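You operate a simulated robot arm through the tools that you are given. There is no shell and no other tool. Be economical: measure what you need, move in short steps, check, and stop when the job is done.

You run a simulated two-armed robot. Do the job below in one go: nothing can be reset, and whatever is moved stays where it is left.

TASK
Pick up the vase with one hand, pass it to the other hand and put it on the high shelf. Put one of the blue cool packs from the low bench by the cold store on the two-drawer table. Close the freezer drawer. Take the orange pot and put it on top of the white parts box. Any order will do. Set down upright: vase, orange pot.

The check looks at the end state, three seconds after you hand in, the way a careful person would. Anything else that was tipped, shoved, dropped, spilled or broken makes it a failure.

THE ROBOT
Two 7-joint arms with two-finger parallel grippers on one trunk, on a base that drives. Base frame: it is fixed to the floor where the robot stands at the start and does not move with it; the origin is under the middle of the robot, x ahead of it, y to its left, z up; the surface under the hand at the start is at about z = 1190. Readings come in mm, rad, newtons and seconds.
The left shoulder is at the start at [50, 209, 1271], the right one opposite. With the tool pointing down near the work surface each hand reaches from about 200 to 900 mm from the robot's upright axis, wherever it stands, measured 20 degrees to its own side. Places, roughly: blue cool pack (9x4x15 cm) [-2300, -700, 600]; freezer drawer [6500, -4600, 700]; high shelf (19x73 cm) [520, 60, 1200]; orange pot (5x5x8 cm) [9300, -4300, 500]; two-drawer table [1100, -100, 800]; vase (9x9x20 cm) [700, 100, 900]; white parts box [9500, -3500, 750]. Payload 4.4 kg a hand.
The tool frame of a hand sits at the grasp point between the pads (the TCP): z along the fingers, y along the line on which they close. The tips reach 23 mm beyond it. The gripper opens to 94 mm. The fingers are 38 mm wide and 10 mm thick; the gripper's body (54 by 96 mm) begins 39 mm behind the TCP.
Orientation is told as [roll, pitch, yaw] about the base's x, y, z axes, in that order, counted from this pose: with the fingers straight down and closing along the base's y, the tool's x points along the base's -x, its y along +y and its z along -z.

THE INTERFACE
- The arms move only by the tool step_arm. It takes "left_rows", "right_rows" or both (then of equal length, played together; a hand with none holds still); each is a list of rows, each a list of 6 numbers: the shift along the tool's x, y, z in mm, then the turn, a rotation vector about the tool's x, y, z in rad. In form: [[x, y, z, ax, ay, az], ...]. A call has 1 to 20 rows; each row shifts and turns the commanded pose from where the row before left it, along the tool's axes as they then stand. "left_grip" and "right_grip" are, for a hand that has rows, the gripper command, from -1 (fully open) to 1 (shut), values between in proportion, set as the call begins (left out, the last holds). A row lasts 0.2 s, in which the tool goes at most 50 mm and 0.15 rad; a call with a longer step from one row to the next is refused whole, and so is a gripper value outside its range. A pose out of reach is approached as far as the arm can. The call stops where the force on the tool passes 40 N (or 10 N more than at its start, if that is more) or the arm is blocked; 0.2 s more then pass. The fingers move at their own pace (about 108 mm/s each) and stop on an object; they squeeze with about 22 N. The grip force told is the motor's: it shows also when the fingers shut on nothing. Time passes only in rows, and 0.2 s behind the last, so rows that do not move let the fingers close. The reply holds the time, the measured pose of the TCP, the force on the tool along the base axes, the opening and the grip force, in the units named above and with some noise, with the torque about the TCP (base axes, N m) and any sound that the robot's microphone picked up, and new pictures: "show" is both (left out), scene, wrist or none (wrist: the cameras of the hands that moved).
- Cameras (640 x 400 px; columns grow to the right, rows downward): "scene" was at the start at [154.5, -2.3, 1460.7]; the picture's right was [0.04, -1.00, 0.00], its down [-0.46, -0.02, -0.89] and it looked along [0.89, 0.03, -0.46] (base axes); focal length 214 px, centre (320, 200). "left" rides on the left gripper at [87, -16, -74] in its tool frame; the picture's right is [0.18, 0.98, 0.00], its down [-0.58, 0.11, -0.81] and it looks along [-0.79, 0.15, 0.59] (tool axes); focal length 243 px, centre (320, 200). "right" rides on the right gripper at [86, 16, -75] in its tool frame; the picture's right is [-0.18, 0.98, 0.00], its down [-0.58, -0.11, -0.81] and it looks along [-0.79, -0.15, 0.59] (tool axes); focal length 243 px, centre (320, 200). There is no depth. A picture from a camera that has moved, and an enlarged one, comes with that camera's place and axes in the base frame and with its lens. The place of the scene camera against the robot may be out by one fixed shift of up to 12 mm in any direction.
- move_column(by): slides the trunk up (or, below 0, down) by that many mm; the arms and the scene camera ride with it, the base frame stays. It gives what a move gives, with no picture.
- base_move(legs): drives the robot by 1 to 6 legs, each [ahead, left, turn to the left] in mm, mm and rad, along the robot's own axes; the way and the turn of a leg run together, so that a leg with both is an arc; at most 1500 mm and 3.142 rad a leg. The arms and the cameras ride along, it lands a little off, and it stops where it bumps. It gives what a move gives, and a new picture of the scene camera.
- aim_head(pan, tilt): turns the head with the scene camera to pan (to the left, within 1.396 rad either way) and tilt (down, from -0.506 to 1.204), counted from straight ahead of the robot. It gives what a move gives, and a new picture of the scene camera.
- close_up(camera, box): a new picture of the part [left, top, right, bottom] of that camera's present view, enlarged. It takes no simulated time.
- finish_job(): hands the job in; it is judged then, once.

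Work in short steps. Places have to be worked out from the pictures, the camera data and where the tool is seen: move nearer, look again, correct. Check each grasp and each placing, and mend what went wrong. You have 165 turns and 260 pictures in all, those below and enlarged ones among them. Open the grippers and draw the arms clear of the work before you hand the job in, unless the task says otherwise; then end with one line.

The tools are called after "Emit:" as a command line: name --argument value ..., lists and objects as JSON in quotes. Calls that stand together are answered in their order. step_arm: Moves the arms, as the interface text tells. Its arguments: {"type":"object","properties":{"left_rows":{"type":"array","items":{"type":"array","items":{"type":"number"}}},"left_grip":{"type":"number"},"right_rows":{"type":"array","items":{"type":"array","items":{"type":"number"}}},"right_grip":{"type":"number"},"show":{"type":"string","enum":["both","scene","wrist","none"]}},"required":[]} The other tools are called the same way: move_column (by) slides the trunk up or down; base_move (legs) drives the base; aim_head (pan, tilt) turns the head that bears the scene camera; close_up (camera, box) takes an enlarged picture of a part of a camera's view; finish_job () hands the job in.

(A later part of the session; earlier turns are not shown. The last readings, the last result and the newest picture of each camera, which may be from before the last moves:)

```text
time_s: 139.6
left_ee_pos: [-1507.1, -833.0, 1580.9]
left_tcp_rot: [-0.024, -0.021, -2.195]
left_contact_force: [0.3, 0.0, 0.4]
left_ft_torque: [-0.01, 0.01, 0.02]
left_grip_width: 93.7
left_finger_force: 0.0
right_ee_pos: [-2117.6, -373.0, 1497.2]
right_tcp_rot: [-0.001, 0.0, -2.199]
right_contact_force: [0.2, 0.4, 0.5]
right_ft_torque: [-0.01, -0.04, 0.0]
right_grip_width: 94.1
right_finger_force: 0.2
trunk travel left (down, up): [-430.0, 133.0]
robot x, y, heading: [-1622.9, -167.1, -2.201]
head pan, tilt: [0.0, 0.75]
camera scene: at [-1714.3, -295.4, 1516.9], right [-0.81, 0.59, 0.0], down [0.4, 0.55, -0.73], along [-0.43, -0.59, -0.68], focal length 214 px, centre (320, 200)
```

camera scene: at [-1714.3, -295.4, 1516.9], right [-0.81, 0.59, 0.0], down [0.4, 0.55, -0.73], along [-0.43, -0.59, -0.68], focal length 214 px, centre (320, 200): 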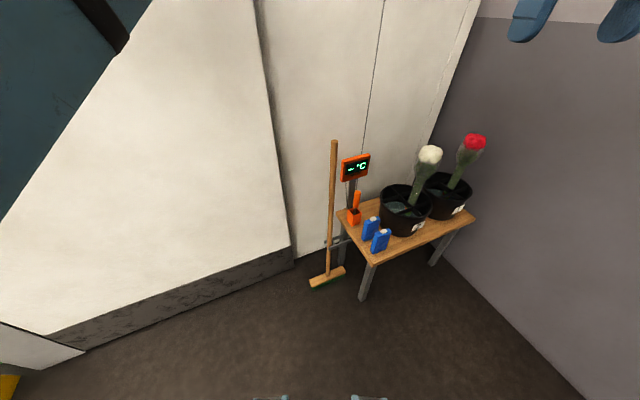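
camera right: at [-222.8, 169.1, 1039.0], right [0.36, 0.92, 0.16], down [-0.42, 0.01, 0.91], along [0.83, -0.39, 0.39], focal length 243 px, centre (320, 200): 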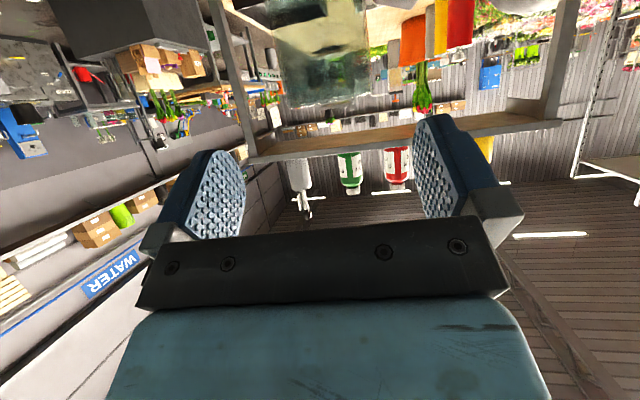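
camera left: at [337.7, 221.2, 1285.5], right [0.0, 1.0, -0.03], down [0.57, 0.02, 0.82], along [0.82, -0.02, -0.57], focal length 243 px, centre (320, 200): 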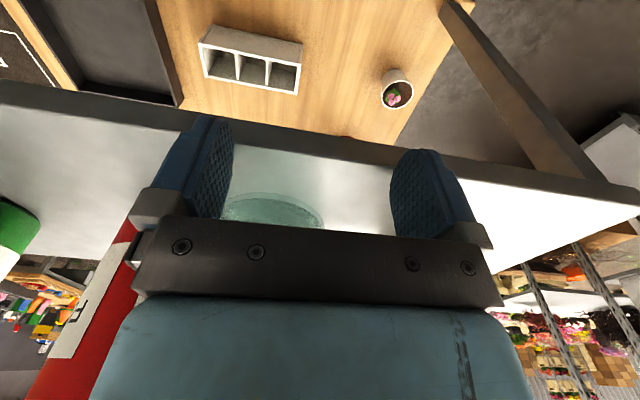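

Emit:
close_up --camera "scene" --box '[325, 170, 453, 250]'

```text
5.00 times, centred on (389, 210) of scene
camera zoom: at [-1714.3, -295.4, 1516.9], right [-0.81, 0.59, 0.0], down [0.4, 0.55, -0.73], along [-0.43, -0.59, -0.68], focal length 1072 px, centre (-25, 150)
```

zoom: 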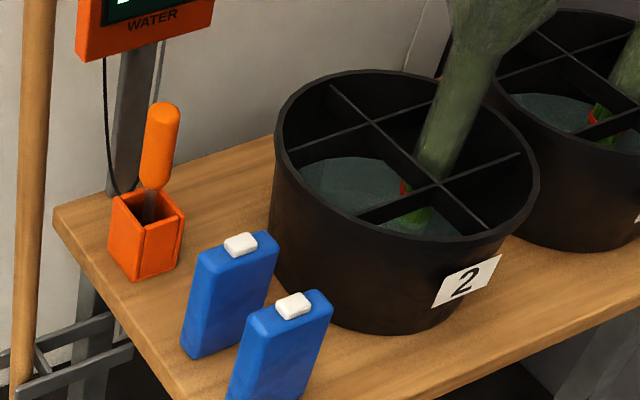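

The near pack's centre is at about [−2358, −649], long side along about 169°, top ≈ 675; neighbour pack 86 mm behind. I drive nearer and lower the trunk fully.

Emit:
base_move --legs '[[220, -83, 0]]'

Emit:
move_column --by -400

Emit:
step_arm --right_rows '[[0, 0, 0, 0, 0, 0.15], [0, 0, 0, 0, 0, 0.15], [0, 0, 0, 0, 0, 0.15], [0, 0, 0, 0, 0, 0.15], [0, 0, 0, 0, 0, 0.15], [0, 0, 0, 0, 0, 0.15], [0, 0, 0, 0, 0, 0.15], [0, 0, 0, 0, 0, 0.09]]' --right_grip -0.5

```text
time_s: 141.3
left_ee_pos: [-1701.1, -959.7, 1583.5]
left_tcp_rot: [-0.025, -0.022, -2.194]
left_contact_force: [0.0, 0.0, -0.5]
left_ft_torque: [0.02, -0.02, 0.02]
left_grip_width: 93.8
left_finger_force: 0.0
right_ee_pos: [-2311.1, -499.9, 1498.5]
right_tcp_rot: [0.001, -0.004, -2.196]
right_contact_force: [0.6, 0.6, 0.2]
right_ft_torque: [0.03, 0.01, 0.01]
right_grip_width: 93.9
right_finger_force: 0.0
trunk travel left (down, up): [-430.0, 133.0]
robot x, y, heading: [-1815.7, -299.5, -2.199]
head pan, tilt: [0.0, 0.75]
camera scene: at [-1907.7, -422.8, 1517.1], right [-0.81, 0.59, 0.0], down [0.4, 0.55, -0.73], along [-0.43, -0.59, -0.68], focal length 214 px, centre (320, 200)
```

scene: 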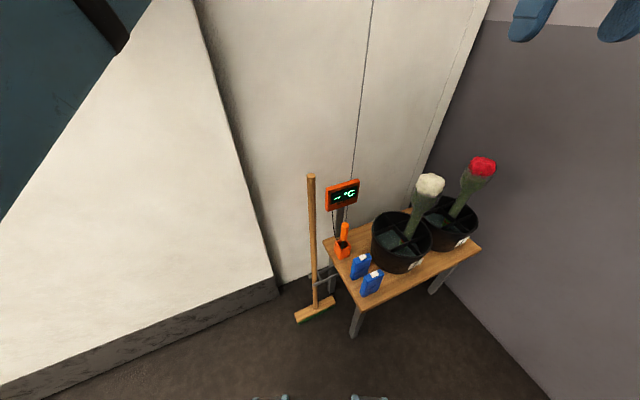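

```text
time_s: 145.2
left_ee_pos: [-1700.3, -961.4, 1182.4]
left_tcp_rot: [-0.024, -0.023, -2.194]
left_contact_force: [0.8, -0.2, 0.2]
left_ft_torque: [0.0, -0.02, -0.01]
left_grip_width: 93.9
left_finger_force: 0.0
right_ee_pos: [-2311.8, -501.2, 1097.7]
right_tcp_rot: [0.0, -0.002, -2.199]
right_contact_force: [-0.2, -0.1, 0.1]
right_ft_torque: [0.01, 0.0, -0.01]
right_grip_width: 93.8
right_finger_force: 0.1
trunk travel left (down, up): [-30.0, 533.0]
robot x, y, heading: [-1816.2, -295.8, -2.198]
head pan, tilt: [0.0, 0.75]
```

```text
time_s: 147.0
left_ee_pos: [-1701.4, -960.9, 1181.1]
left_tcp_rot: [-0.024, -0.021, -2.194]
left_contact_force: [-0.7, 0.4, -0.1]
left_ft_torque: [-0.03, -0.02, 0.0]
left_grip_width: 94.0
left_finger_force: 0.0
right_ee_pos: [-2312.7, -500.3, 1098.8]
right_tcp_rot: [0.002, 0.0, 2.944]
right_contact_force: [-0.4, -0.1, -0.1]
right_ft_torque: [-0.02, -0.02, -0.02]
right_grip_width: 70.4
right_finger_force: 0.0
trunk travel left (down, up): [-30.0, 533.0]
robot x, y, heading: [-1812.0, -294.7, -2.199]
head pan, tilt: [0.0, 0.75]
camera scene: at [-1908.9, -423.5, 1116.9], right [-0.81, 0.59, 0.0], down [0.4, 0.55, -0.73], along [-0.43, -0.59, -0.68], focal length 214 px, centre (320, 200)
camera right: at [-2229.7, -533.9, 1171.4], right [-0.37, -0.93, 0.0], down [-0.55, 0.22, 0.81], along [-0.75, 0.3, -0.59], focal length 243 px, centre (320, 200)
```

scene: 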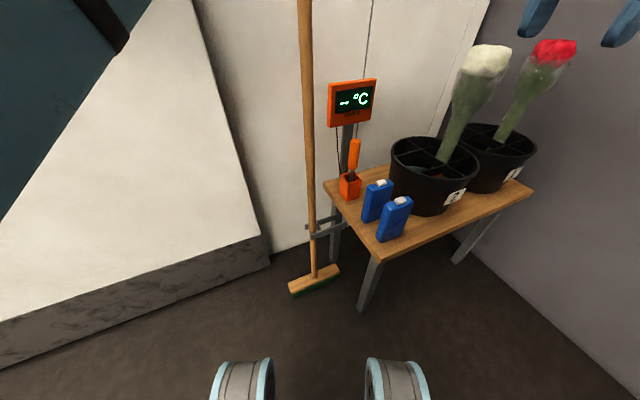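
right: 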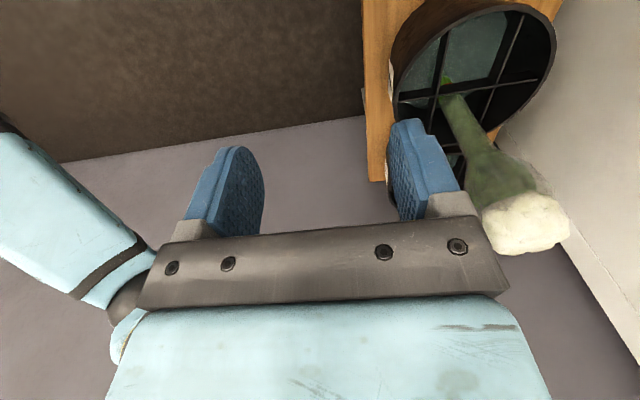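

Emit:
close_up --camera "scene" --box '[340, 160, 436, 250]'

```text
4.44 times, centred on (388, 205) of scene
camera zoom: at [-1908.9, -423.5, 1116.9], right [-0.81, 0.59, 0.0], down [0.4, 0.55, -0.73], along [-0.43, -0.59, -0.68], focal length 953 px, centre (18, 178)
```

zoom: 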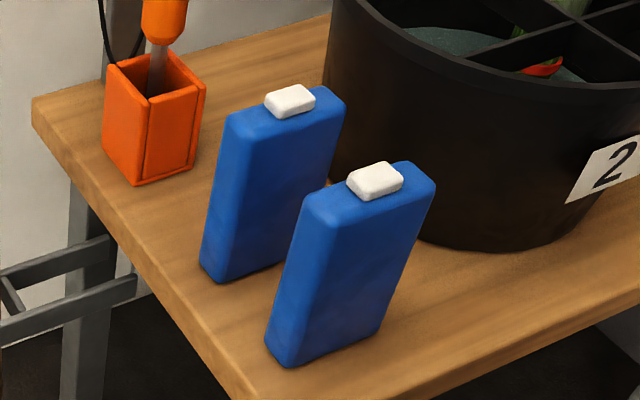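

Refined centre ≈[−2373, −658], top ≈665. I move above it and descend to z≈760 to look with the wrist camera.

Emit:
step_arm --right_rows '[[-5.6, 33.3, 0, 0, 0, 0], [-5.6, 33.3, 0, 0, 0, 0], [-5.6, 33.3, 0, 0, 0, 0], [-5.6, 33.3, 0, 0, 0, 0], [-5.6, 33.3, 0, 0, 0, 0], [0, 0, 42, 0, 0, 0], [0, 0, 42, 0, 0, 0], [0, 0, 42, 0, 0, 0], [0, 0, 42, 0, 0, 0], [0, 0, 42, 0, 0, 0], [0, 0, 42, 0, 0, 0], [0, 0, 42, 0, 0, 0], [0, 0, 30, 0, 0, 0]]'

Emit:
close_up --camera "scene" --box '[300, 100, 460, 250]'

```text
time_s: 149.8
left_ee_pos: [-1702.0, -962.2, 1181.1]
left_tcp_rot: [-0.024, -0.023, -2.192]
left_contact_force: [-0.2, -1.5, 0.1]
left_ft_torque: [0.03, 0.02, -0.02]
left_grip_width: 94.3
left_finger_force: 0.0
right_ee_pos: [-2372.1, -659.9, 773.3]
right_tcp_rot: [0.001, 0.0, 2.944]
right_contact_force: [-0.3, 0.2, 0.3]
right_ft_torque: [-0.01, -0.01, -0.01]
right_grip_width: 70.4
right_finger_force: 0.0
trunk travel left (down, up): [-30.0, 533.0]
robot x, y, heading: [-1815.4, -296.4, -2.197]
head pan, tilt: [0.0, 0.75]
camera scene: at [-1909.1, -423.6, 1116.9], right [-0.81, 0.59, 0.0], down [0.4, 0.55, -0.73], along [-0.43, -0.59, -0.68], focal length 214 px, centre (320, 200)
camera right: at [-2289.6, -693.4, 847.2], right [-0.37, -0.93, 0.0], down [-0.55, 0.22, 0.81], along [-0.75, 0.3, -0.59], focal length 243 px, centre (320, 200)
```

scene: 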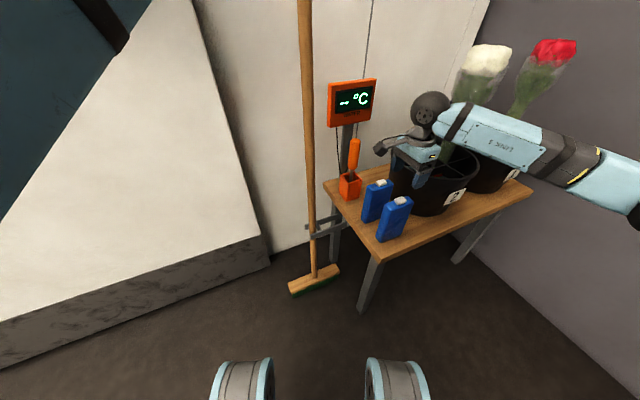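
right: 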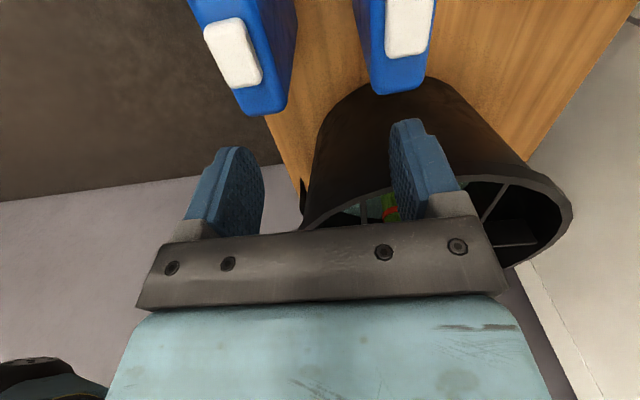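

```text
2.67 times, centred on (380, 175) of scene
camera zoom: at [-1909.1, -423.6, 1116.9], right [-0.81, 0.59, 0.0], down [0.4, 0.55, -0.73], along [-0.43, -0.59, -0.68], focal length 572 px, centre (160, 267)
```

zoom: 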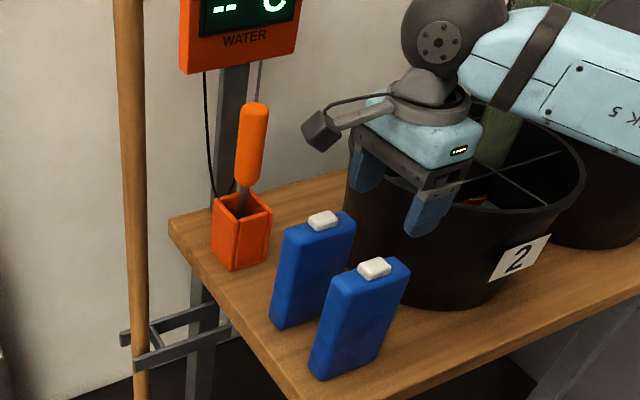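

Two-view match puts the pack's top at z≈725 and its centre near [−2324, −635]; I raise slightly and shift there.

Emit:
step_arm --right_rows '[[0, 0, -35, 0, 0, 0], [21, -17, 0, 0, 0, 0], [21, -17, 0, 0, 0, 0]]'

Emit:
close_up --camera "scene" --box '[300, 100, 460, 250]'

```text
time_s: 150.6
left_ee_pos: [-1701.1, -960.7, 1182.1]
left_tcp_rot: [-0.024, -0.023, -2.192]
left_contact_force: [-0.4, -0.2, 0.1]
left_ft_torque: [0.02, -0.03, 0.0]
left_grip_width: 94.1
left_finger_force: 0.1
right_ee_pos: [-2323.4, -634.6, 809.7]
right_tcp_rot: [0.001, -0.002, 2.945]
right_contact_force: [0.0, 0.3, -0.2]
right_ft_torque: [0.01, -0.01, 0.0]
right_grip_width: 70.4
right_finger_force: 0.0
trunk travel left (down, up): [-30.0, 533.0]
robot x, y, heading: [-1815.3, -294.4, -2.197]
head pan, tilt: [0.0, 0.75]
camera scene: at [-1908.7, -423.5, 1116.9], right [-0.81, 0.59, 0.0], down [0.4, 0.55, -0.73], along [-0.43, -0.59, -0.68], focal length 214 px, centre (320, 200)
camera right: at [-2241.5, -667.5, 882.4], right [-0.37, -0.93, 0.0], down [-0.55, 0.22, 0.81], along [-0.75, 0.3, -0.59], focal length 243 px, centre (320, 200)
```

scene: 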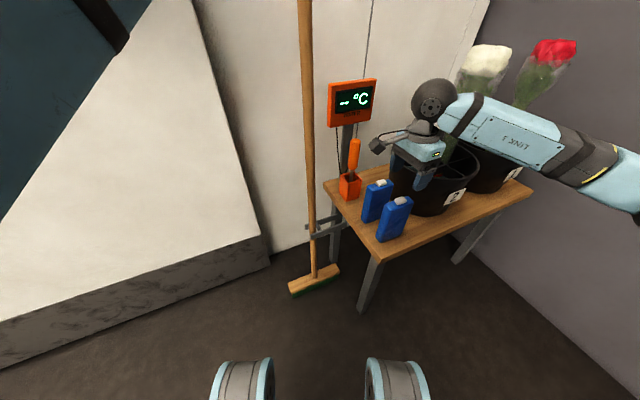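
right: 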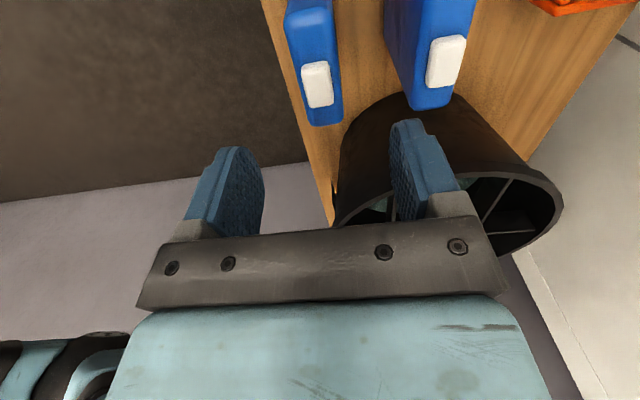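

```text
2.67 times, centred on (380, 175) of scene
camera zoom: at [-1908.7, -423.5, 1116.9], right [-0.81, 0.59, 0.0], down [0.4, 0.55, -0.73], along [-0.43, -0.59, -0.68], focal length 572 px, centre (160, 267)
```

zoom: 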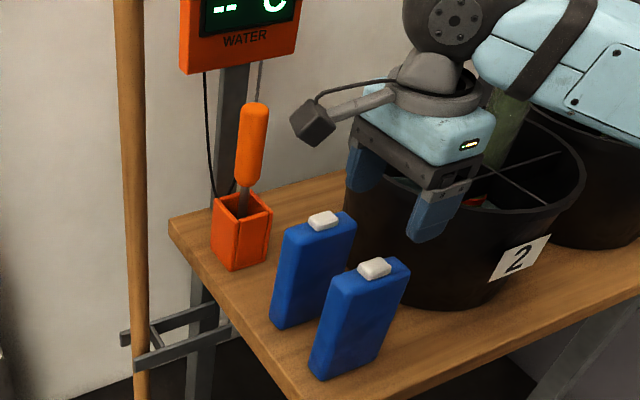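

Triangulating the cap from the two wrist views gives [−2324, −632, 717]: directly under the hand. I descend to z≈692.

Emit:
step_arm --right_rows '[[0, -2, 30, 0, 0, 0], [0, 0, 30, 0, 0, 0], [0, 0, 20, 0, 0, 0]]'

```text
time_s: 151.4
left_ee_pos: [-1702.2, -961.3, 1183.8]
left_tcp_rot: [-0.024, -0.02, -2.193]
left_contact_force: [-0.4, -0.6, 0.4]
left_ft_torque: [0.03, 0.01, -0.01]
left_grip_width: 94.1
left_finger_force: 0.1
right_ee_pos: [-2323.9, -631.8, 727.8]
right_tcp_rot: [0.002, 0.001, 2.947]
right_contact_force: [-0.1, 0.4, 0.3]
right_ft_torque: [-0.04, 0.02, 0.02]
right_grip_width: 70.5
right_finger_force: 0.2
trunk travel left (down, up): [-30.0, 533.0]
robot x, y, heading: [-1813.7, -299.7, -2.194]
head pan, tilt: [0.0, 0.75]
camera scene: at [-1909.0, -423.5, 1116.9], right [-0.81, 0.59, 0.0], down [0.4, 0.55, -0.73], along [-0.43, -0.59, -0.68], focal length 214 px, centre (320, 200)
camera right: at [-2241.5, -665.0, 801.6], right [-0.37, -0.93, 0.0], down [-0.55, 0.22, 0.81], along [-0.75, 0.3, -0.59], focal length 243 px, centre (320, 200)
```

scene: 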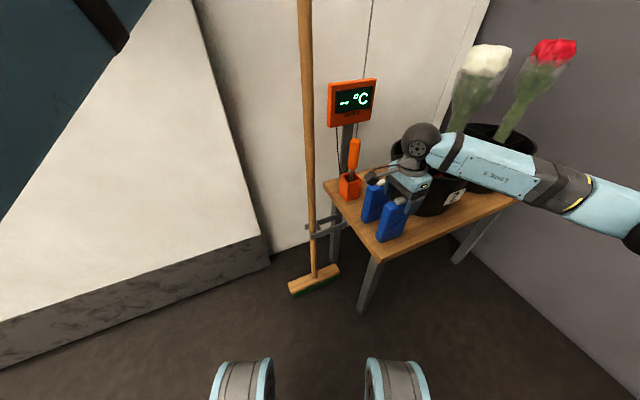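
right: 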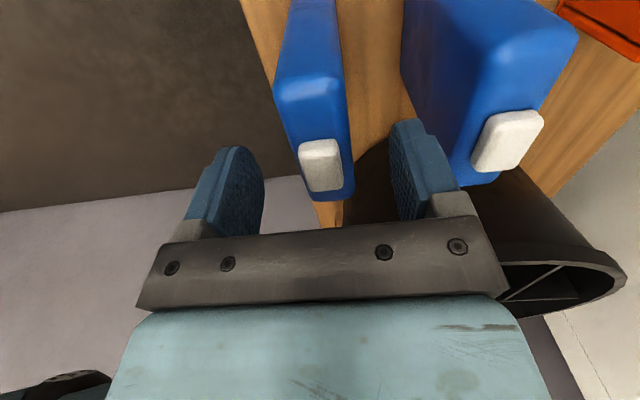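

Near pack is centred between the fingers. Descending 36 mm more and closing.

Emit:
step_arm --right_rows '[[0, 0, 12, 0, 0, 0], [0, 0, 12, 0, 0, 0], [0, 0, 12, 0, 0, 0]]' --show "none"

Emit:
step_arm --right_rows '[[0, 0, 0, 0, 0, 0], [0, 0, 0, 0, 0, 0], [0, 0, 0, 0, 0, 0]]' --right_grip 1 --show "wrist"

```text
time_s: 152.2
left_ee_pos: [-1702.5, -961.2, 1181.6]
left_tcp_rot: [-0.024, -0.021, -2.194]
left_contact_force: [0.2, 0.0, -0.2]
left_ft_torque: [-0.03, -0.02, 0.02]
left_grip_width: 93.9
left_finger_force: 0.1
right_ee_pos: [-2324.0, -632.2, 692.4]
right_tcp_rot: [0.003, -0.002, 2.947]
right_contact_force: [0.1, 0.3, -0.4]
right_ft_torque: [0.01, -0.02, -0.01]
right_grip_width: 70.2
right_finger_force: 0.0
trunk travel left (down, up): [-30.0, 533.0]
robot x, y, heading: [-1816.5, -293.2, -2.192]
head pan, tilt: [0.0, 0.75]
```

```text
time_s: 153.0
left_ee_pos: [-1701.5, -960.7, 1183.7]
left_tcp_rot: [-0.025, -0.022, -2.194]
left_contact_force: [0.9, -2.1, 0.0]
left_ft_torque: [0.03, 0.01, -0.02]
left_grip_width: 94.0
left_finger_force: 0.1
right_ee_pos: [-2324.3, -631.8, 692.7]
right_tcp_rot: [0.002, 0.0, 2.945]
right_contact_force: [-1.5, -1.3, 0.5]
right_ft_torque: [-0.03, 0.13, 0.0]
right_grip_width: 32.0
right_finger_force: 21.7
trunk travel left (down, up): [-30.0, 533.0]
robot x, y, heading: [-1815.9, -296.6, -2.196]
head pan, tilt: [0.0, 0.75]
camera right: at [-2241.4, -665.3, 766.2], right [-0.37, -0.93, 0.0], down [-0.55, 0.22, 0.81], along [-0.75, 0.3, -0.59], focal length 243 px, centre (320, 200)
```

right: 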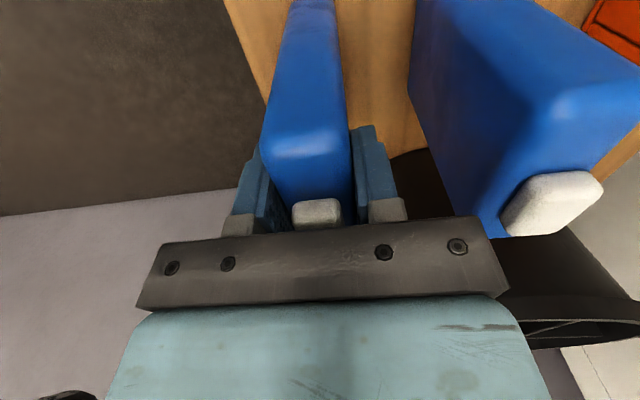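

Gripped at 32 mm. Lift straight up.

Emit:
step_arm --right_rows '[[0, 0, -20, 0, 0, 0], [0, 0, -35, 0, 0, 0], [0, 0, -40, 0, 0, 0], [0, 0, -40, 0, 0, 0], [0, 0, -40, 0, 0, 0], [0, 0, -40, 0, 0, 0], [0, 0, -40, 0, 0, 0], [0, 0, -40, 0, 0, 0]]'

```text
time_s: 154.8
left_ee_pos: [-1702.1, -960.3, 1182.2]
left_tcp_rot: [-0.023, -0.024, -2.192]
left_contact_force: [-0.6, 0.2, -0.3]
left_ft_torque: [0.02, 0.03, 0.01]
left_grip_width: 94.2
left_finger_force: 0.0
right_ee_pos: [-2322.8, -631.9, 986.8]
right_tcp_rot: [0.003, -0.001, 2.946]
right_contact_force: [0.4, -0.3, -3.8]
right_ft_torque: [-0.01, -0.04, -0.01]
right_grip_width: 32.0
right_finger_force: 21.8
trunk travel left (down, up): [-30.0, 533.0]
robot x, y, heading: [-1814.9, -296.1, -2.2]
head pan, tilt: [0.0, 0.75]
camera scene: at [-1908.4, -423.4, 1116.9], right [-0.81, 0.59, 0.0], down [0.4, 0.55, -0.73], along [-0.43, -0.59, -0.68], focal length 214 px, centre (320, 200)
camera right: at [-2241.0, -664.8, 1060.6], right [-0.37, -0.93, 0.0], down [-0.55, 0.22, 0.81], along [-0.75, 0.3, -0.59], focal length 243 px, centre (320, 200)
```

scene: 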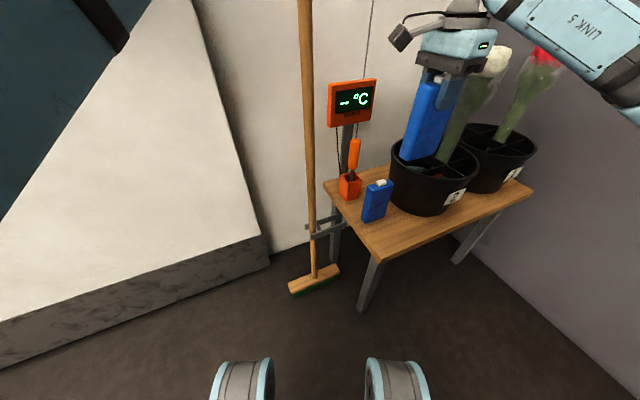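
right: 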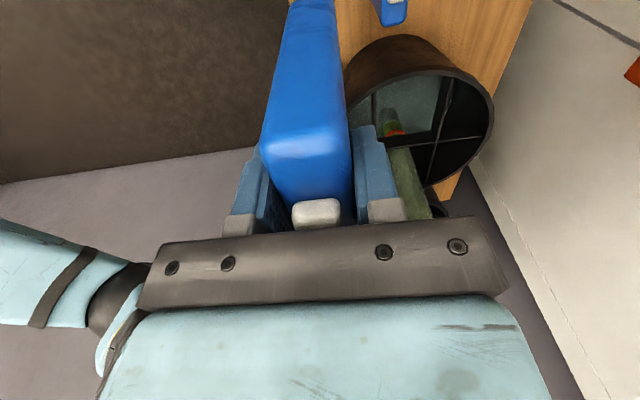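

Pack held securely. I back off and turn to heading ≈1.4, so that both arms stay clear when strafing round into the aisle.

Emit:
base_move --legs '[[-400, 0, 0], [0, 0, -1.3], [0, 0, -1.386]]'

```text
time_s: 163.9
left_ee_pos: [-1973.6, 579.6, 1181.5]
left_tcp_rot: [-0.022, -0.019, 1.399]
left_contact_force: [-0.2, -0.6, 0.9]
left_ft_torque: [0.0, -0.02, -0.02]
left_grip_width: 93.9
left_finger_force: 0.1
right_ee_pos: [-1271.4, 554.6, 985.5]
right_tcp_rot: [0.001, -0.001, 0.257]
right_contact_force: [-0.6, 0.0, -3.6]
right_ft_torque: [0.05, 0.02, 0.0]
right_grip_width: 32.0
right_finger_force: 22.1
trunk travel left (down, up): [-30.0, 533.0]
robot x, y, heading: [-1580.5, 35.2, 1.4]
head pan, tilt: [0.0, 0.75]
camera scene: at [-1558.6, 172.9, 1116.8], right [0.98, -0.17, 0.0], down [-0.12, -0.67, -0.73], along [0.13, 0.72, -0.68], focal length 214 px, centre (320, 200)
```

scene: 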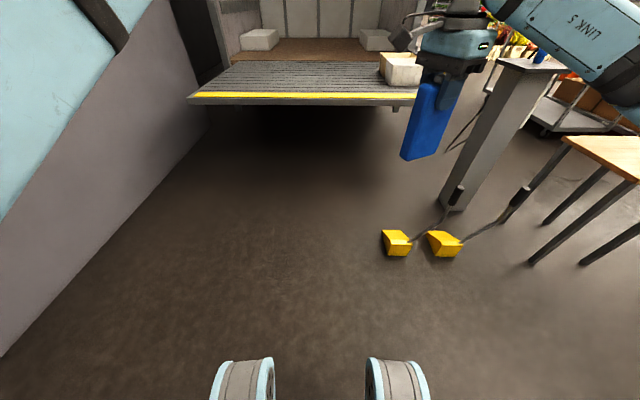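

Clear. Strafing toward the aisle in stages.

Emit:
base_move --legs '[[-293, -737, 0], [-285, -725, 0]]'

```text
time_s: 177.2
left_ee_pos: [-638.9, -250.3, 1181.2]
left_tcp_rot: [-0.027, -0.022, 1.388]
left_contact_force: [0.2, -0.2, 0.8]
left_ft_torque: [0.0, -0.01, -0.01]
left_grip_width: 94.0
left_finger_force: 0.0
right_ee_pos: [64.7, -282.8, 987.2]
right_tcp_rot: [0.001, 0.001, 0.246]
right_contact_force: [0.3, 0.2, -3.5]
right_ft_torque: [-0.01, 0.01, 0.0]
right_grip_width: 31.8
right_finger_force: 21.9
trunk travel left (down, up): [-30.0, 533.0]
robot x, y, heading: [-249.8, -805.9, 1.383]
head pan, tilt: [0.0, 0.75]
camera scene: at [-227.0, -661.4, 1116.8], right [0.98, -0.18, 0.0], down [-0.13, -0.67, -0.73], along [0.13, 0.72, -0.68], focal length 214 px, centre (320, 200)
```

scene: 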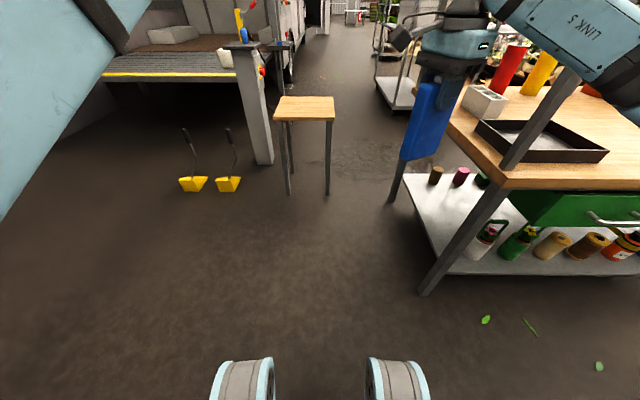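

Table corner is near [251, −372]; my path keeps the pack ≥150 mm off. Next: down the aisle.

Emit:
base_move --legs '[[-219, -321, 0]]'

Emit:
base_move --legs '[[163, -908, 0]]'

```text
time_s: 180.6
left_ee_pos: [-360.5, -522.7, 1182.0]
left_tcp_rot: [-0.025, -0.021, 1.385]
left_contact_force: [0.7, 1.0, -0.9]
left_ft_torque: [0.0, 0.01, 0.02]
left_grip_width: 93.9
left_finger_force: 0.1
right_ee_pos: [342.2, -560.9, 986.2]
right_tcp_rot: [0.003, 0.0, 0.24]
right_contact_force: [-0.3, -0.2, -4.9]
right_ft_torque: [-0.01, -0.02, -0.02]
right_grip_width: 31.9
right_finger_force: 21.6
trunk travel left (down, up): [-30.0, 533.0]
robot x, y, heading: [21.2, -1078.6, 1.38]
head pan, tilt: [0.0, 0.75]
camera scene: at [47.2, -936.4, 1116.8], right [0.98, -0.19, 0.0], down [-0.13, -0.67, -0.73], along [0.14, 0.72, -0.68], focal length 214 px, centre (320, 200)
```

scene: 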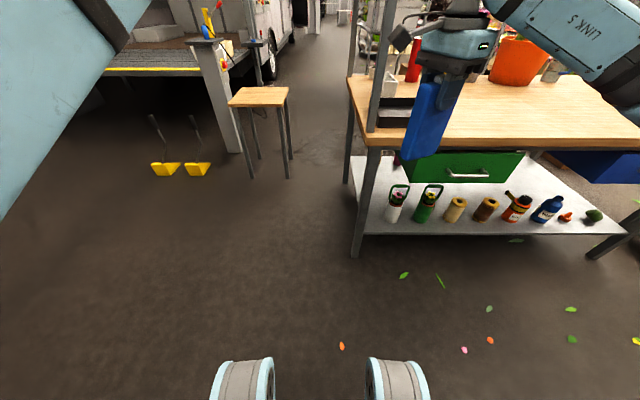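

```text
time_s: 188.9
left_ee_pos: [560.8, -535.1, 1182.5]
left_tcp_rot: [-0.026, -0.021, 1.377]
left_contact_force: [0.6, -0.2, 1.1]
left_ft_torque: [0.0, -0.01, 0.0]
left_grip_width: 94.0
left_finger_force: 0.0
right_ee_pos: [1264.1, -576.6, 986.1]
right_tcp_rot: [0.002, 0.0, 0.234]
right_contact_force: [0.5, 0.6, -4.7]
right_ft_torque: [-0.01, -0.01, 0.0]
right_grip_width: 31.8
right_finger_force: 22.1
trunk travel left (down, up): [-30.0, 533.0]
robot x, y, heading: [940.8, -1093.1, 1.371]
head pan, tilt: [0.0, 0.75]
camera scene: at [966.9, -950.9, 1116.8], right [0.98, -0.2, 0.0], down [-0.13, -0.67, -0.73], along [0.14, 0.72, -0.68], focal length 214 px, centre (320, 200)
```

scene: 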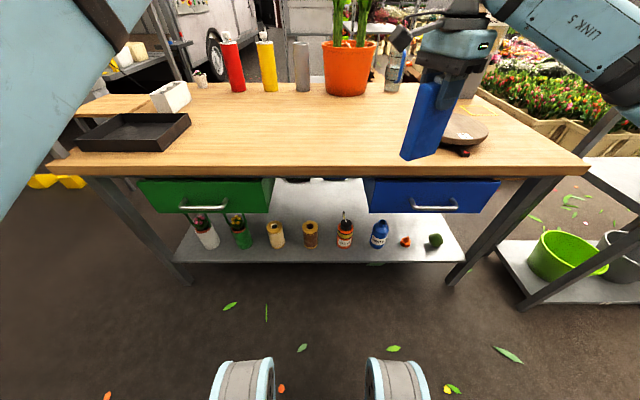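

The middle of the table is free. I move the pack to about [1110, −400] and lower towards the surface.

Emit:
step_arm --right_rows '[[18.1, 34.6, 0, 0, 0, 0], [18.1, 34.6, 0, 0, 0, 0], [18.1, 34.6, 0, 0, 0, 0], [18.1, 34.6, 0, 0, 0, 0], [18.1, 34.6, 0, 0, 0, 0], [18.1, 34.6, 0, 0, 0, 0], [0, 0, 20, 0, 0, 0], [0, 0, 15, 0, 0, 0]]'

Emit:
close_up --camera "scene" --box '[220, 60, 420, 185]'

```text
time_s: 190.7
left_ee_pos: [560.9, -535.1, 1181.9]
left_tcp_rot: [-0.024, -0.021, 1.379]
left_contact_force: [0.0, 1.0, 0.5]
left_ft_torque: [0.03, 0.03, 0.0]
left_grip_width: 94.1
left_finger_force: 0.1
right_ee_pos: [1108.6, -398.6, 951.3]
right_tcp_rot: [0.002, -0.001, 0.235]
right_contact_force: [-0.6, -0.1, -4.7]
right_ft_torque: [0.0, 0.01, 0.02]
right_grip_width: 31.8
right_finger_force: 21.7
trunk travel left (down, up): [-30.0, 533.0]
robot x, y, heading: [942.4, -1092.4, 1.374]
head pan, tilt: [0.0, 0.75]
camera scene: at [966.5, -950.7, 1116.8], right [0.98, -0.2, 0.0], down [-0.13, -0.67, -0.73], along [0.14, 0.72, -0.68], focal length 214 px, centre (320, 200)
camera right: at [1020.9, -404.2, 1024.6], right [-0.05, 1.0, 0.0], down [0.59, 0.03, 0.81], along [0.81, 0.04, -0.59], focal length 243 px, centre (320, 200)
```

scene: 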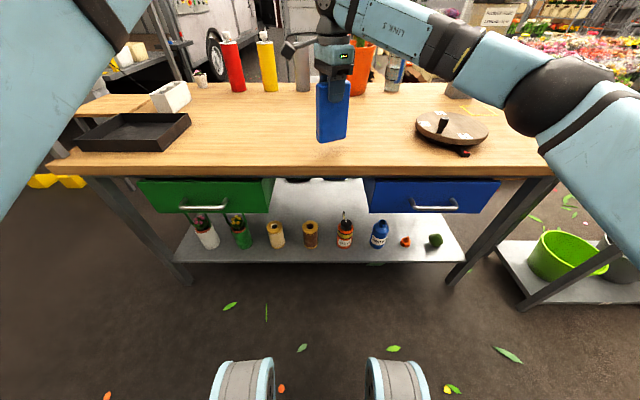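
right: 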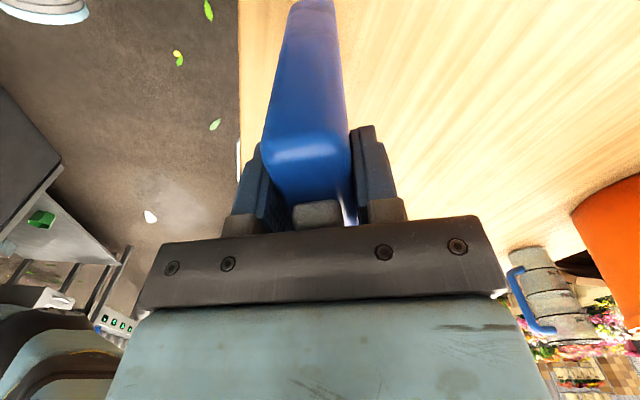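

```text
3.20 times, centred on (320, 122) of scene
camera zoom: at [966.5, -950.7, 1116.8], right [0.98, -0.2, 0.0], down [-0.13, -0.67, -0.73], along [0.14, 0.72, -0.68], focal length 686 px, centre (320, 448)
```

zoom: 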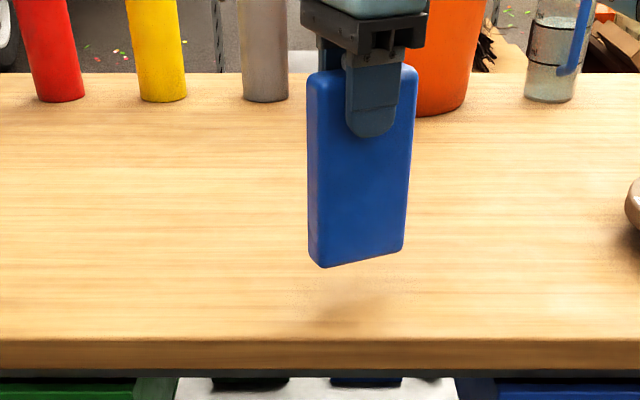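

Lower gently until contact.

Emit:
step_arm --right_rows '[[0, 0, 4, 0, 0, 0], [0, 0, 4, 0, 0, 0], [0, 0, 4, 0, 0, 0], [0, 0, 4, 0, 0, 0], [0, 0, 3, 0, 0, 0]]' --show "none"

Emit:
close_up --camera "scene" --box '[220, 60, 420, 185]'

```text
time_s: 191.9
left_ee_pos: [559.6, -535.4, 1182.7]
left_tcp_rot: [-0.022, -0.02, 1.375]
left_contact_force: [0.0, 0.4, 0.6]
left_ft_torque: [0.01, -0.03, -0.03]
left_grip_width: 93.9
left_finger_force: 0.0
right_ee_pos: [1109.2, -397.7, 932.0]
right_tcp_rot: [0.0, 0.0, 0.234]
right_contact_force: [-0.2, 0.1, -3.7]
right_ft_torque: [0.01, -0.01, 0.03]
right_grip_width: 31.8
right_finger_force: 21.6
trunk travel left (down, up): [-30.0, 533.0]
robot x, y, heading: [942.5, -1091.4, 1.373]
head pan, tilt: [0.0, 0.75]
```

```text
3.20 times, centred on (320, 122) of scene
camera zoom: at [966.7, -950.7, 1116.8], right [0.98, -0.2, 0.0], down [-0.13, -0.67, -0.73], along [0.14, 0.72, -0.68], focal length 686 px, centre (320, 448)
```

zoom: 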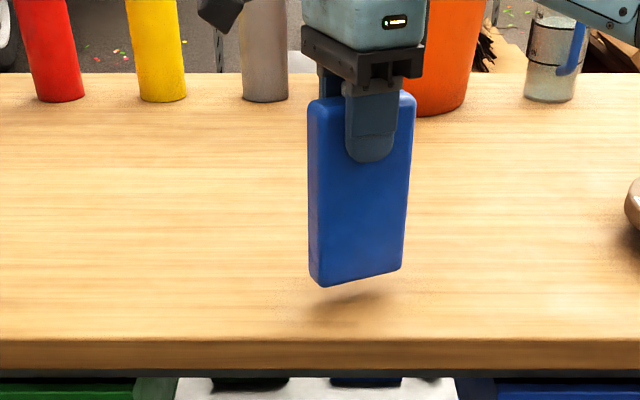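

Still ~12 mm above the table. Continue in small steps.

Emit:
step_arm --right_rows '[[0, 0, 4, 0, 0, 0], [0, 0, 3, 0, 0, 0], [0, 0, 3, 0, 0, 0], [0, 0, 3, 0, 0, 0]]' --show "none"

Emit:
close_up --camera "scene" --box '[220, 60, 420, 185]'

```text
time_s: 192.9
left_ee_pos: [559.4, -536.2, 1181.7]
left_tcp_rot: [-0.024, -0.02, 1.377]
left_contact_force: [-0.2, 0.3, -0.3]
left_ft_torque: [0.0, -0.05, 0.0]
left_grip_width: 94.2
left_finger_force: 0.1
right_ee_pos: [1109.4, -399.3, 918.0]
right_tcp_rot: [0.001, -0.001, 0.233]
right_contact_force: [-0.4, -0.7, -3.9]
right_ft_torque: [0.0, 0.03, 0.0]
right_grip_width: 31.9
right_finger_force: 22.5
trunk travel left (down, up): [-30.0, 533.0]
robot x, y, heading: [942.2, -1091.9, 1.374]
head pan, tilt: [0.0, 0.75]
```

```text
3.20 times, centred on (320, 122) of scene
camera zoom: at [966.8, -950.7, 1116.8], right [0.98, -0.2, 0.0], down [-0.13, -0.67, -0.73], along [0.14, 0.72, -0.68], focal length 686 px, centre (320, 448)
```

zoom: 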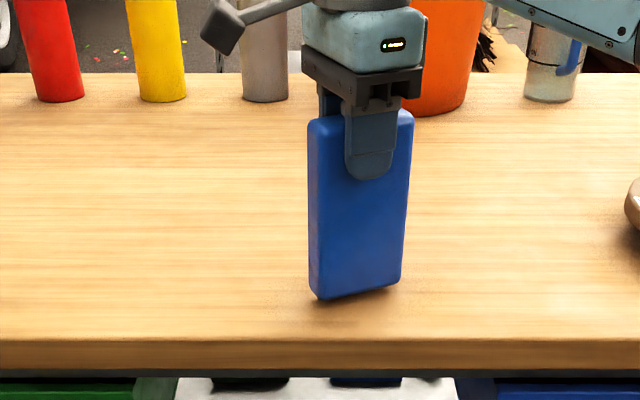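

Almost down (a few mm). Continue.

Emit:
step_arm --right_rows '[[0, 0, 2, 0, 0, 0], [0, 0, 2, 0, 0, 0], [0, 0, 2, 0, 0, 0]]' --show "none"

Emit:
step_arm --right_rows '[[0, 0, 1.5, 0, 0, 0], [0, 0, 0, 0, 0, 0]]' --show "none"

Emit:
close_up --camera "scene" --box '[220, 60, 420, 185]'

```text
time_s: 193.7
left_ee_pos: [559.6, -535.2, 1182.2]
left_tcp_rot: [-0.024, -0.02, 1.377]
left_contact_force: [-0.2, 0.3, 0.3]
left_ft_torque: [0.0, -0.01, -0.03]
left_grip_width: 94.0
left_finger_force: 0.0
right_ee_pos: [1110.0, -399.2, 913.0]
right_tcp_rot: [0.003, 0.0, 0.234]
right_contact_force: [-0.3, 0.1, -4.5]
right_ft_torque: [0.0, 0.03, 0.01]
right_grip_width: 32.2
right_finger_force: 21.6
trunk travel left (down, up): [-30.0, 533.0]
robot x, y, heading: [940.8, -1092.1, 1.369]
head pan, tilt: [0.0, 0.75]
```

```text
time_s: 194.3
left_ee_pos: [559.1, -535.3, 1182.1]
left_tcp_rot: [-0.024, -0.02, 1.377]
left_contact_force: [-0.9, -0.2, 0.2]
left_ft_torque: [0.0, -0.02, -0.02]
left_grip_width: 94.0
left_finger_force: 0.1
right_ee_pos: [1109.3, -399.9, 912.4]
right_tcp_rot: [0.001, -0.002, 0.232]
right_contact_force: [0.2, 1.1, 2.4]
right_ft_torque: [0.12, -0.42, 0.08]
right_grip_width: 31.7
right_finger_force: 21.7
trunk travel left (down, up): [-30.0, 533.0]
robot x, y, heading: [937.9, -1095.7, 1.378]
head pan, tilt: [0.0, 0.75]
```

```text
3.20 times, centred on (320, 122) of scene
camera zoom: at [966.6, -951.3, 1117.0], right [0.98, -0.2, 0.0], down [-0.13, -0.67, -0.73], along [0.14, 0.72, -0.68], focal length 686 px, centre (320, 448)
```

zoom: 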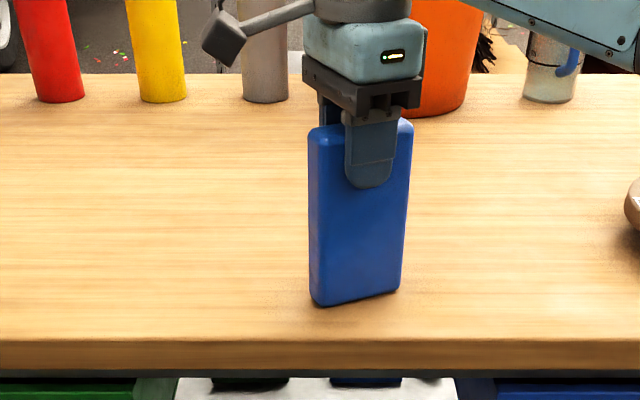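

Contact felt. I open and lift away.

Emit:
step_arm --right_rows '[[0, 0, 0, 0, 0, 0], [0, 0, 0, 0, 0, 0], [0, 0, -10, 0, 0, 0], [0, 0, -30, 0, 0, 0], [0, 0, -40, 0, 0, 0], [0, 0, -40, 0, 0, 0], [0, 0, -40, 0, 0, 0]]' --right_grip -0.5 --show "scene"

```text
time_s: 195.9
left_ee_pos: [559.1, -535.9, 1182.1]
left_tcp_rot: [-0.025, -0.022, 1.38]
left_contact_force: [-1.2, 0.2, -0.7]
left_ft_torque: [0.02, -0.03, 0.01]
left_grip_width: 94.2
left_finger_force: 0.0
right_ee_pos: [1108.7, -400.1, 1071.5]
right_tcp_rot: [0.002, -0.001, 0.235]
right_contact_force: [-0.6, 0.0, 0.2]
right_ft_torque: [-0.01, 0.0, -0.03]
right_grip_width: 70.5
right_finger_force: 0.1
trunk travel left (down, up): [-30.0, 533.0]
robot x, y, heading: [940.3, -1093.5, 1.372]
head pan, tilt: [0.0, 0.75]
camera scene: at [966.2, -951.7, 1117.0], right [0.98, -0.19, 0.0], down [-0.13, -0.67, -0.73], along [0.14, 0.72, -0.68], focal length 214 px, centre (320, 200)
```

scene: 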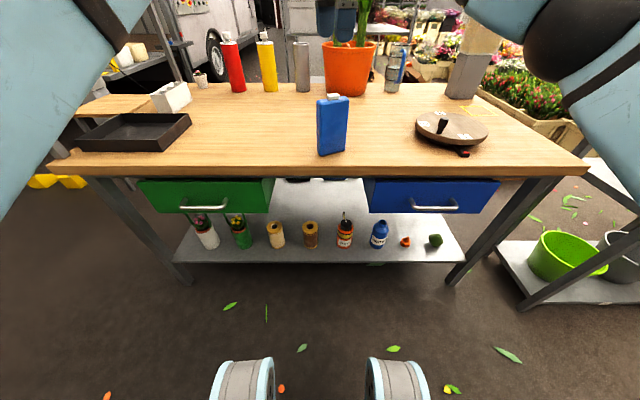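

The cool pack stands on the table. I retract the right arm to its travel pose.

Emit:
step_arm --right_rows '[[18.5, -40, 0, 0, 0, 0], [18.5, -40, 0, 0, 0, 0], [18.5, -40, 0, 0, 0, 0], [18.5, -40, 0, 0, 0, 0], [18.5, -40, 0, 0, 0, 0], [-36, -17, 0, 0, 0, 0], [-36, -17, 0, 0, 0, 0], [-36, -17, 0, 0, 0, 0], [-36, -17, 0, 0, 0, 0], [0, 0, 0, 0, 0, -0.15], [0, 0, 0, 0, 0, -0.15], [0, 0, 0, 0, 0, -0.15], [0, 0, 0, 0, 0, -0.15], [0, 0, 0, 0, 0, -0.15], [0, 0, 0, 0, 0, -0.15], [0, 0, 0, 0, 0, -0.15], [0, 0, 0, 0, 0, -0.09]]' --right_grip -1 --show "none"

Emit:
base_move --legs '[[-150, 0, 0], [0, 0, -1.372]]'

Emit:
aim_head --pan -0.5 --tilt 0.25

```text
time_s: 199.5
left_ee_pos: [559.5, -536.5, 1180.9]
left_tcp_rot: [-0.024, -0.022, 1.378]
left_contact_force: [-0.2, -0.5, -0.1]
left_ft_torque: [0.02, 0.01, 0.01]
left_grip_width: 94.0
left_finger_force: 0.0
right_ee_pos: [1220.8, -648.4, 1071.9]
right_tcp_rot: [-0.001, -0.003, 1.374]
right_contact_force: [0.2, 0.1, 0.4]
right_ft_torque: [-0.02, -0.01, 0.03]
right_grip_width: 94.3
right_finger_force: 0.1
trunk travel left (down, up): [-30.0, 533.0]
robot x, y, heading: [941.2, -1093.9, 1.377]
head pan, tilt: [0.0, 0.75]
```

```text
time_s: 204.2
left_ee_pos: [1383.5, -757.8, 1181.2]
left_tcp_rot: [-0.025, -0.02, 0.005]
left_contact_force: [-0.7, 0.4, -0.2]
left_ft_torque: [0.0, 0.0, 0.0]
left_grip_width: 94.2
left_finger_force: 0.1
right_ee_pos: [1401.3, -1428.2, 1071.1]
right_tcp_rot: [0.0, -0.003, 0.001]
right_contact_force: [-0.2, -1.0, -0.6]
right_ft_torque: [0.02, -0.01, 0.0]
right_grip_width: 93.7
right_finger_force: 0.1
trunk travel left (down, up): [-30.0, 533.0]
robot x, y, heading: [911.3, -1239.3, 0.004]
head pan, tilt: [0.0, 0.75]
camera scene: at [1058.2, -1246.1, 1116.9], right [0.0, -1.0, 0.0], down [-0.68, 0.0, -0.73], along [0.73, 0.0, -0.68], focal length 214 px, centre (320, 200)
```

scene: 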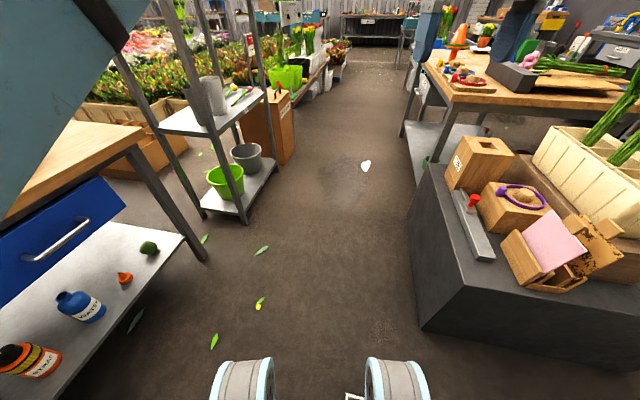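

```text
time_s: 205.2
left_ee_pos: [1384.3, -757.6, 1181.4]
left_tcp_rot: [-0.024, -0.022, 0.007]
left_contact_force: [-0.3, 0.9, 0.2]
left_ft_torque: [0.02, 0.02, -0.01]
left_grip_width: 94.3
left_finger_force: 0.2
right_ee_pos: [1402.6, -1427.0, 1071.2]
right_tcp_rot: [0.001, -0.002, -0.001]
right_contact_force: [0.3, -0.4, 0.0]
right_ft_torque: [-0.02, -0.02, 0.01]
right_grip_width: 93.8
right_finger_force: 0.1
trunk travel left (down, up): [-30.0, 533.0]
robot x, y, heading: [912.4, -1243.3, 0.001]
head pan, tilt: [-0.499, 0.25]
camera scene: at [1057.4, -1290.7, 1161.9], right [-0.48, -0.88, 0.0], down [-0.22, 0.12, -0.97], along [0.85, -0.46, -0.25], focal length 214 px, centre (320, 200)
```

scene: 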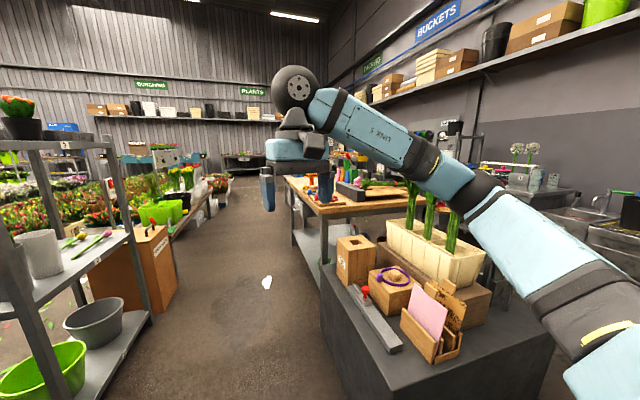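

The aisle ahead is narrow for my outstretched left hand. I try to bring it inward by raising it first.

Emit:
step_arm --left_rows '[[0, 0, -40, 0, 0, 0], [0, 0, -40, 0, 0, 0], [0, 0, -40, 0, 0, 0], [0, 0, -40, 0, 0, 0], [0, 0, -40, 0, 0, 0], [0, -40, 0, 0, 0, 0], [0, -40, 0, 0, 0, 0], [0, -40, 0, 0, 0, 0], [0, -40, 0, 0, 0, 0], [0, -40, 0, 0, 0, 0]]' --show "none"

Emit:
aim_head --pan 0.5 --tilt 0.0

```text
time_s: 207.3
left_ee_pos: [1385.5, -953.4, 1376.7]
left_tcp_rot: [-0.021, -0.028, 0.004]
left_contact_force: [0.5, 0.0, -0.4]
left_ft_torque: [0.02, -0.01, 0.01]
left_grip_width: 94.0
left_finger_force: 0.0
left hand out of reach, approached as far as the arm can: row 9, 10
right_ee_pos: [1402.9, -1428.4, 1071.3]
right_tcp_rot: [0.001, -0.001, -0.001]
right_contact_force: [0.4, -0.8, 0.5]
right_ft_torque: [0.05, 0.0, -0.01]
right_grip_width: 94.2
right_finger_force: 0.0
trunk travel left (down, up): [-30.0, 533.0]
robot x, y, heading: [912.7, -1238.5, -0.005]
head pan, tilt: [-0.499, 0.25]
```

```text
time_s: 208.6
left_ee_pos: [1384.7, -949.8, 1375.9]
left_tcp_rot: [-0.024, -0.027, 0.005]
left_contact_force: [0.2, -0.3, -0.9]
left_ft_torque: [0.03, 0.0, 0.0]
left_grip_width: 94.1
left_finger_force: 0.0
right_ee_pos: [1403.1, -1429.0, 1073.2]
right_tcp_rot: [-0.002, -0.002, -0.001]
right_contact_force: [-0.3, 0.5, -0.1]
right_ft_torque: [-0.03, -0.06, -0.02]
right_grip_width: 93.7
right_finger_force: 0.1
trunk travel left (down, up): [-30.0, 533.0]
robot x, y, heading: [907.9, -1239.0, 0.003]
head pan, tilt: [0.499, 0.0]
camera scene: at [1055.4, -1289.6, 1180.5], right [-0.48, -0.88, 0.0], down [-0.04, 0.02, -1.0], along [0.88, -0.48, -0.05], focal length 214 px, centre (320, 200)
```

scene: 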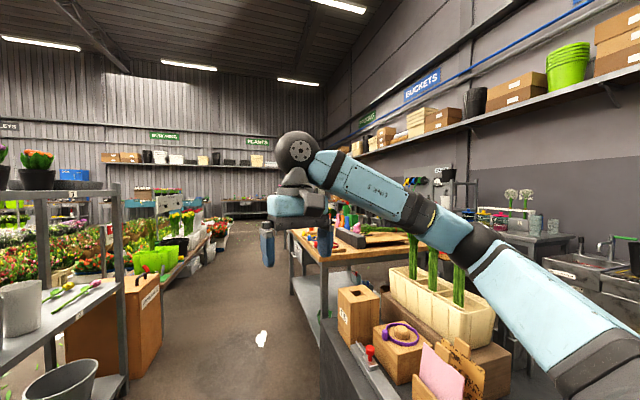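

Left hand is inward now (y≈290). I aim the head forward along the aisle and drive, heading −0.18.

Emit:
base_move --legs '[[0, 0, -0.18], [1300, 60, 0]]'

Emit:
aim_head --pan -0.4 --tilt 0.3

```text
time_s: 215.9
left_ee_pos: [2726.6, -1204.2, 1375.9]
left_tcp_rot: [-0.023, -0.025, -0.166]
left_contact_force: [0.5, -0.2, 0.3]
left_ft_torque: [0.01, -0.04, 0.01]
left_grip_width: 94.0
left_finger_force: 0.1
right_ee_pos: [2661.7, -1677.2, 1070.9]
right_tcp_rot: [-0.001, -0.003, -0.171]
right_contact_force: [0.2, 0.5, 0.5]
right_ft_torque: [0.02, 0.03, 0.01]
right_grip_width: 93.9
right_finger_force: 0.1
trunk travel left (down, up): [-30.0, 533.0]
robot x, y, heading: [2208.9, -1408.1, -0.174]
head pan, tilt: [0.499, 0.0]
camera scene: at [2343.4, -1482.8, 1180.9], right [-0.62, -0.78, 0.0], down [-0.03, 0.03, -1.0], along [0.78, -0.62, -0.04], focal length 214 px, centre (320, 200)
```

scene: 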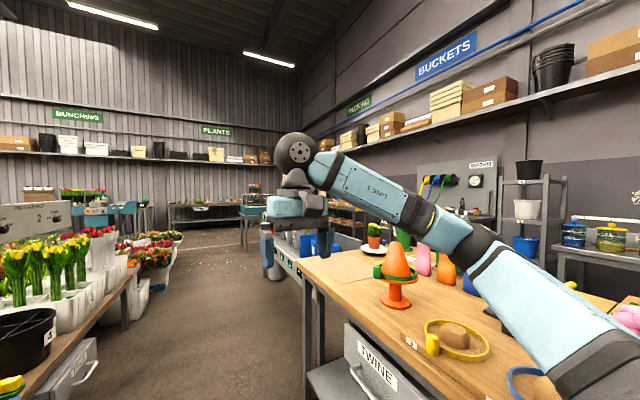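

```text
time_s: 217.1
left_ee_pos: [2725.1, -1204.6, 1376.1]
left_tcp_rot: [-0.023, -0.025, -0.169]
left_contact_force: [0.1, 0.8, -0.1]
left_ft_torque: [0.01, 0.01, -0.05]
left_grip_width: 94.0
left_finger_force: 0.1
right_ee_pos: [2660.8, -1678.0, 1071.3]
right_tcp_rot: [0.001, -0.002, -0.171]
right_contact_force: [0.2, -0.1, 0.5]
right_ft_torque: [0.0, 0.0, -0.01]
right_grip_width: 94.0
right_finger_force: 0.1
trunk travel left (down, up): [-30.0, 533.0]
robot x, y, heading: [2209.9, -1410.8, -0.17]
head pan, tilt: [-0.4, 0.3]
camera scene: at [2349.7, -1477.6, 1156.8], right [-0.55, -0.83, 0.0], down [-0.25, 0.17, -0.95], along [0.79, -0.53, -0.3], focal length 214 px, centre (320, 200)
```

scene: 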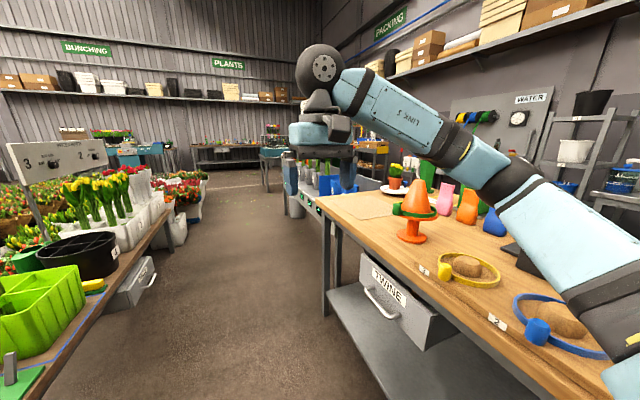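

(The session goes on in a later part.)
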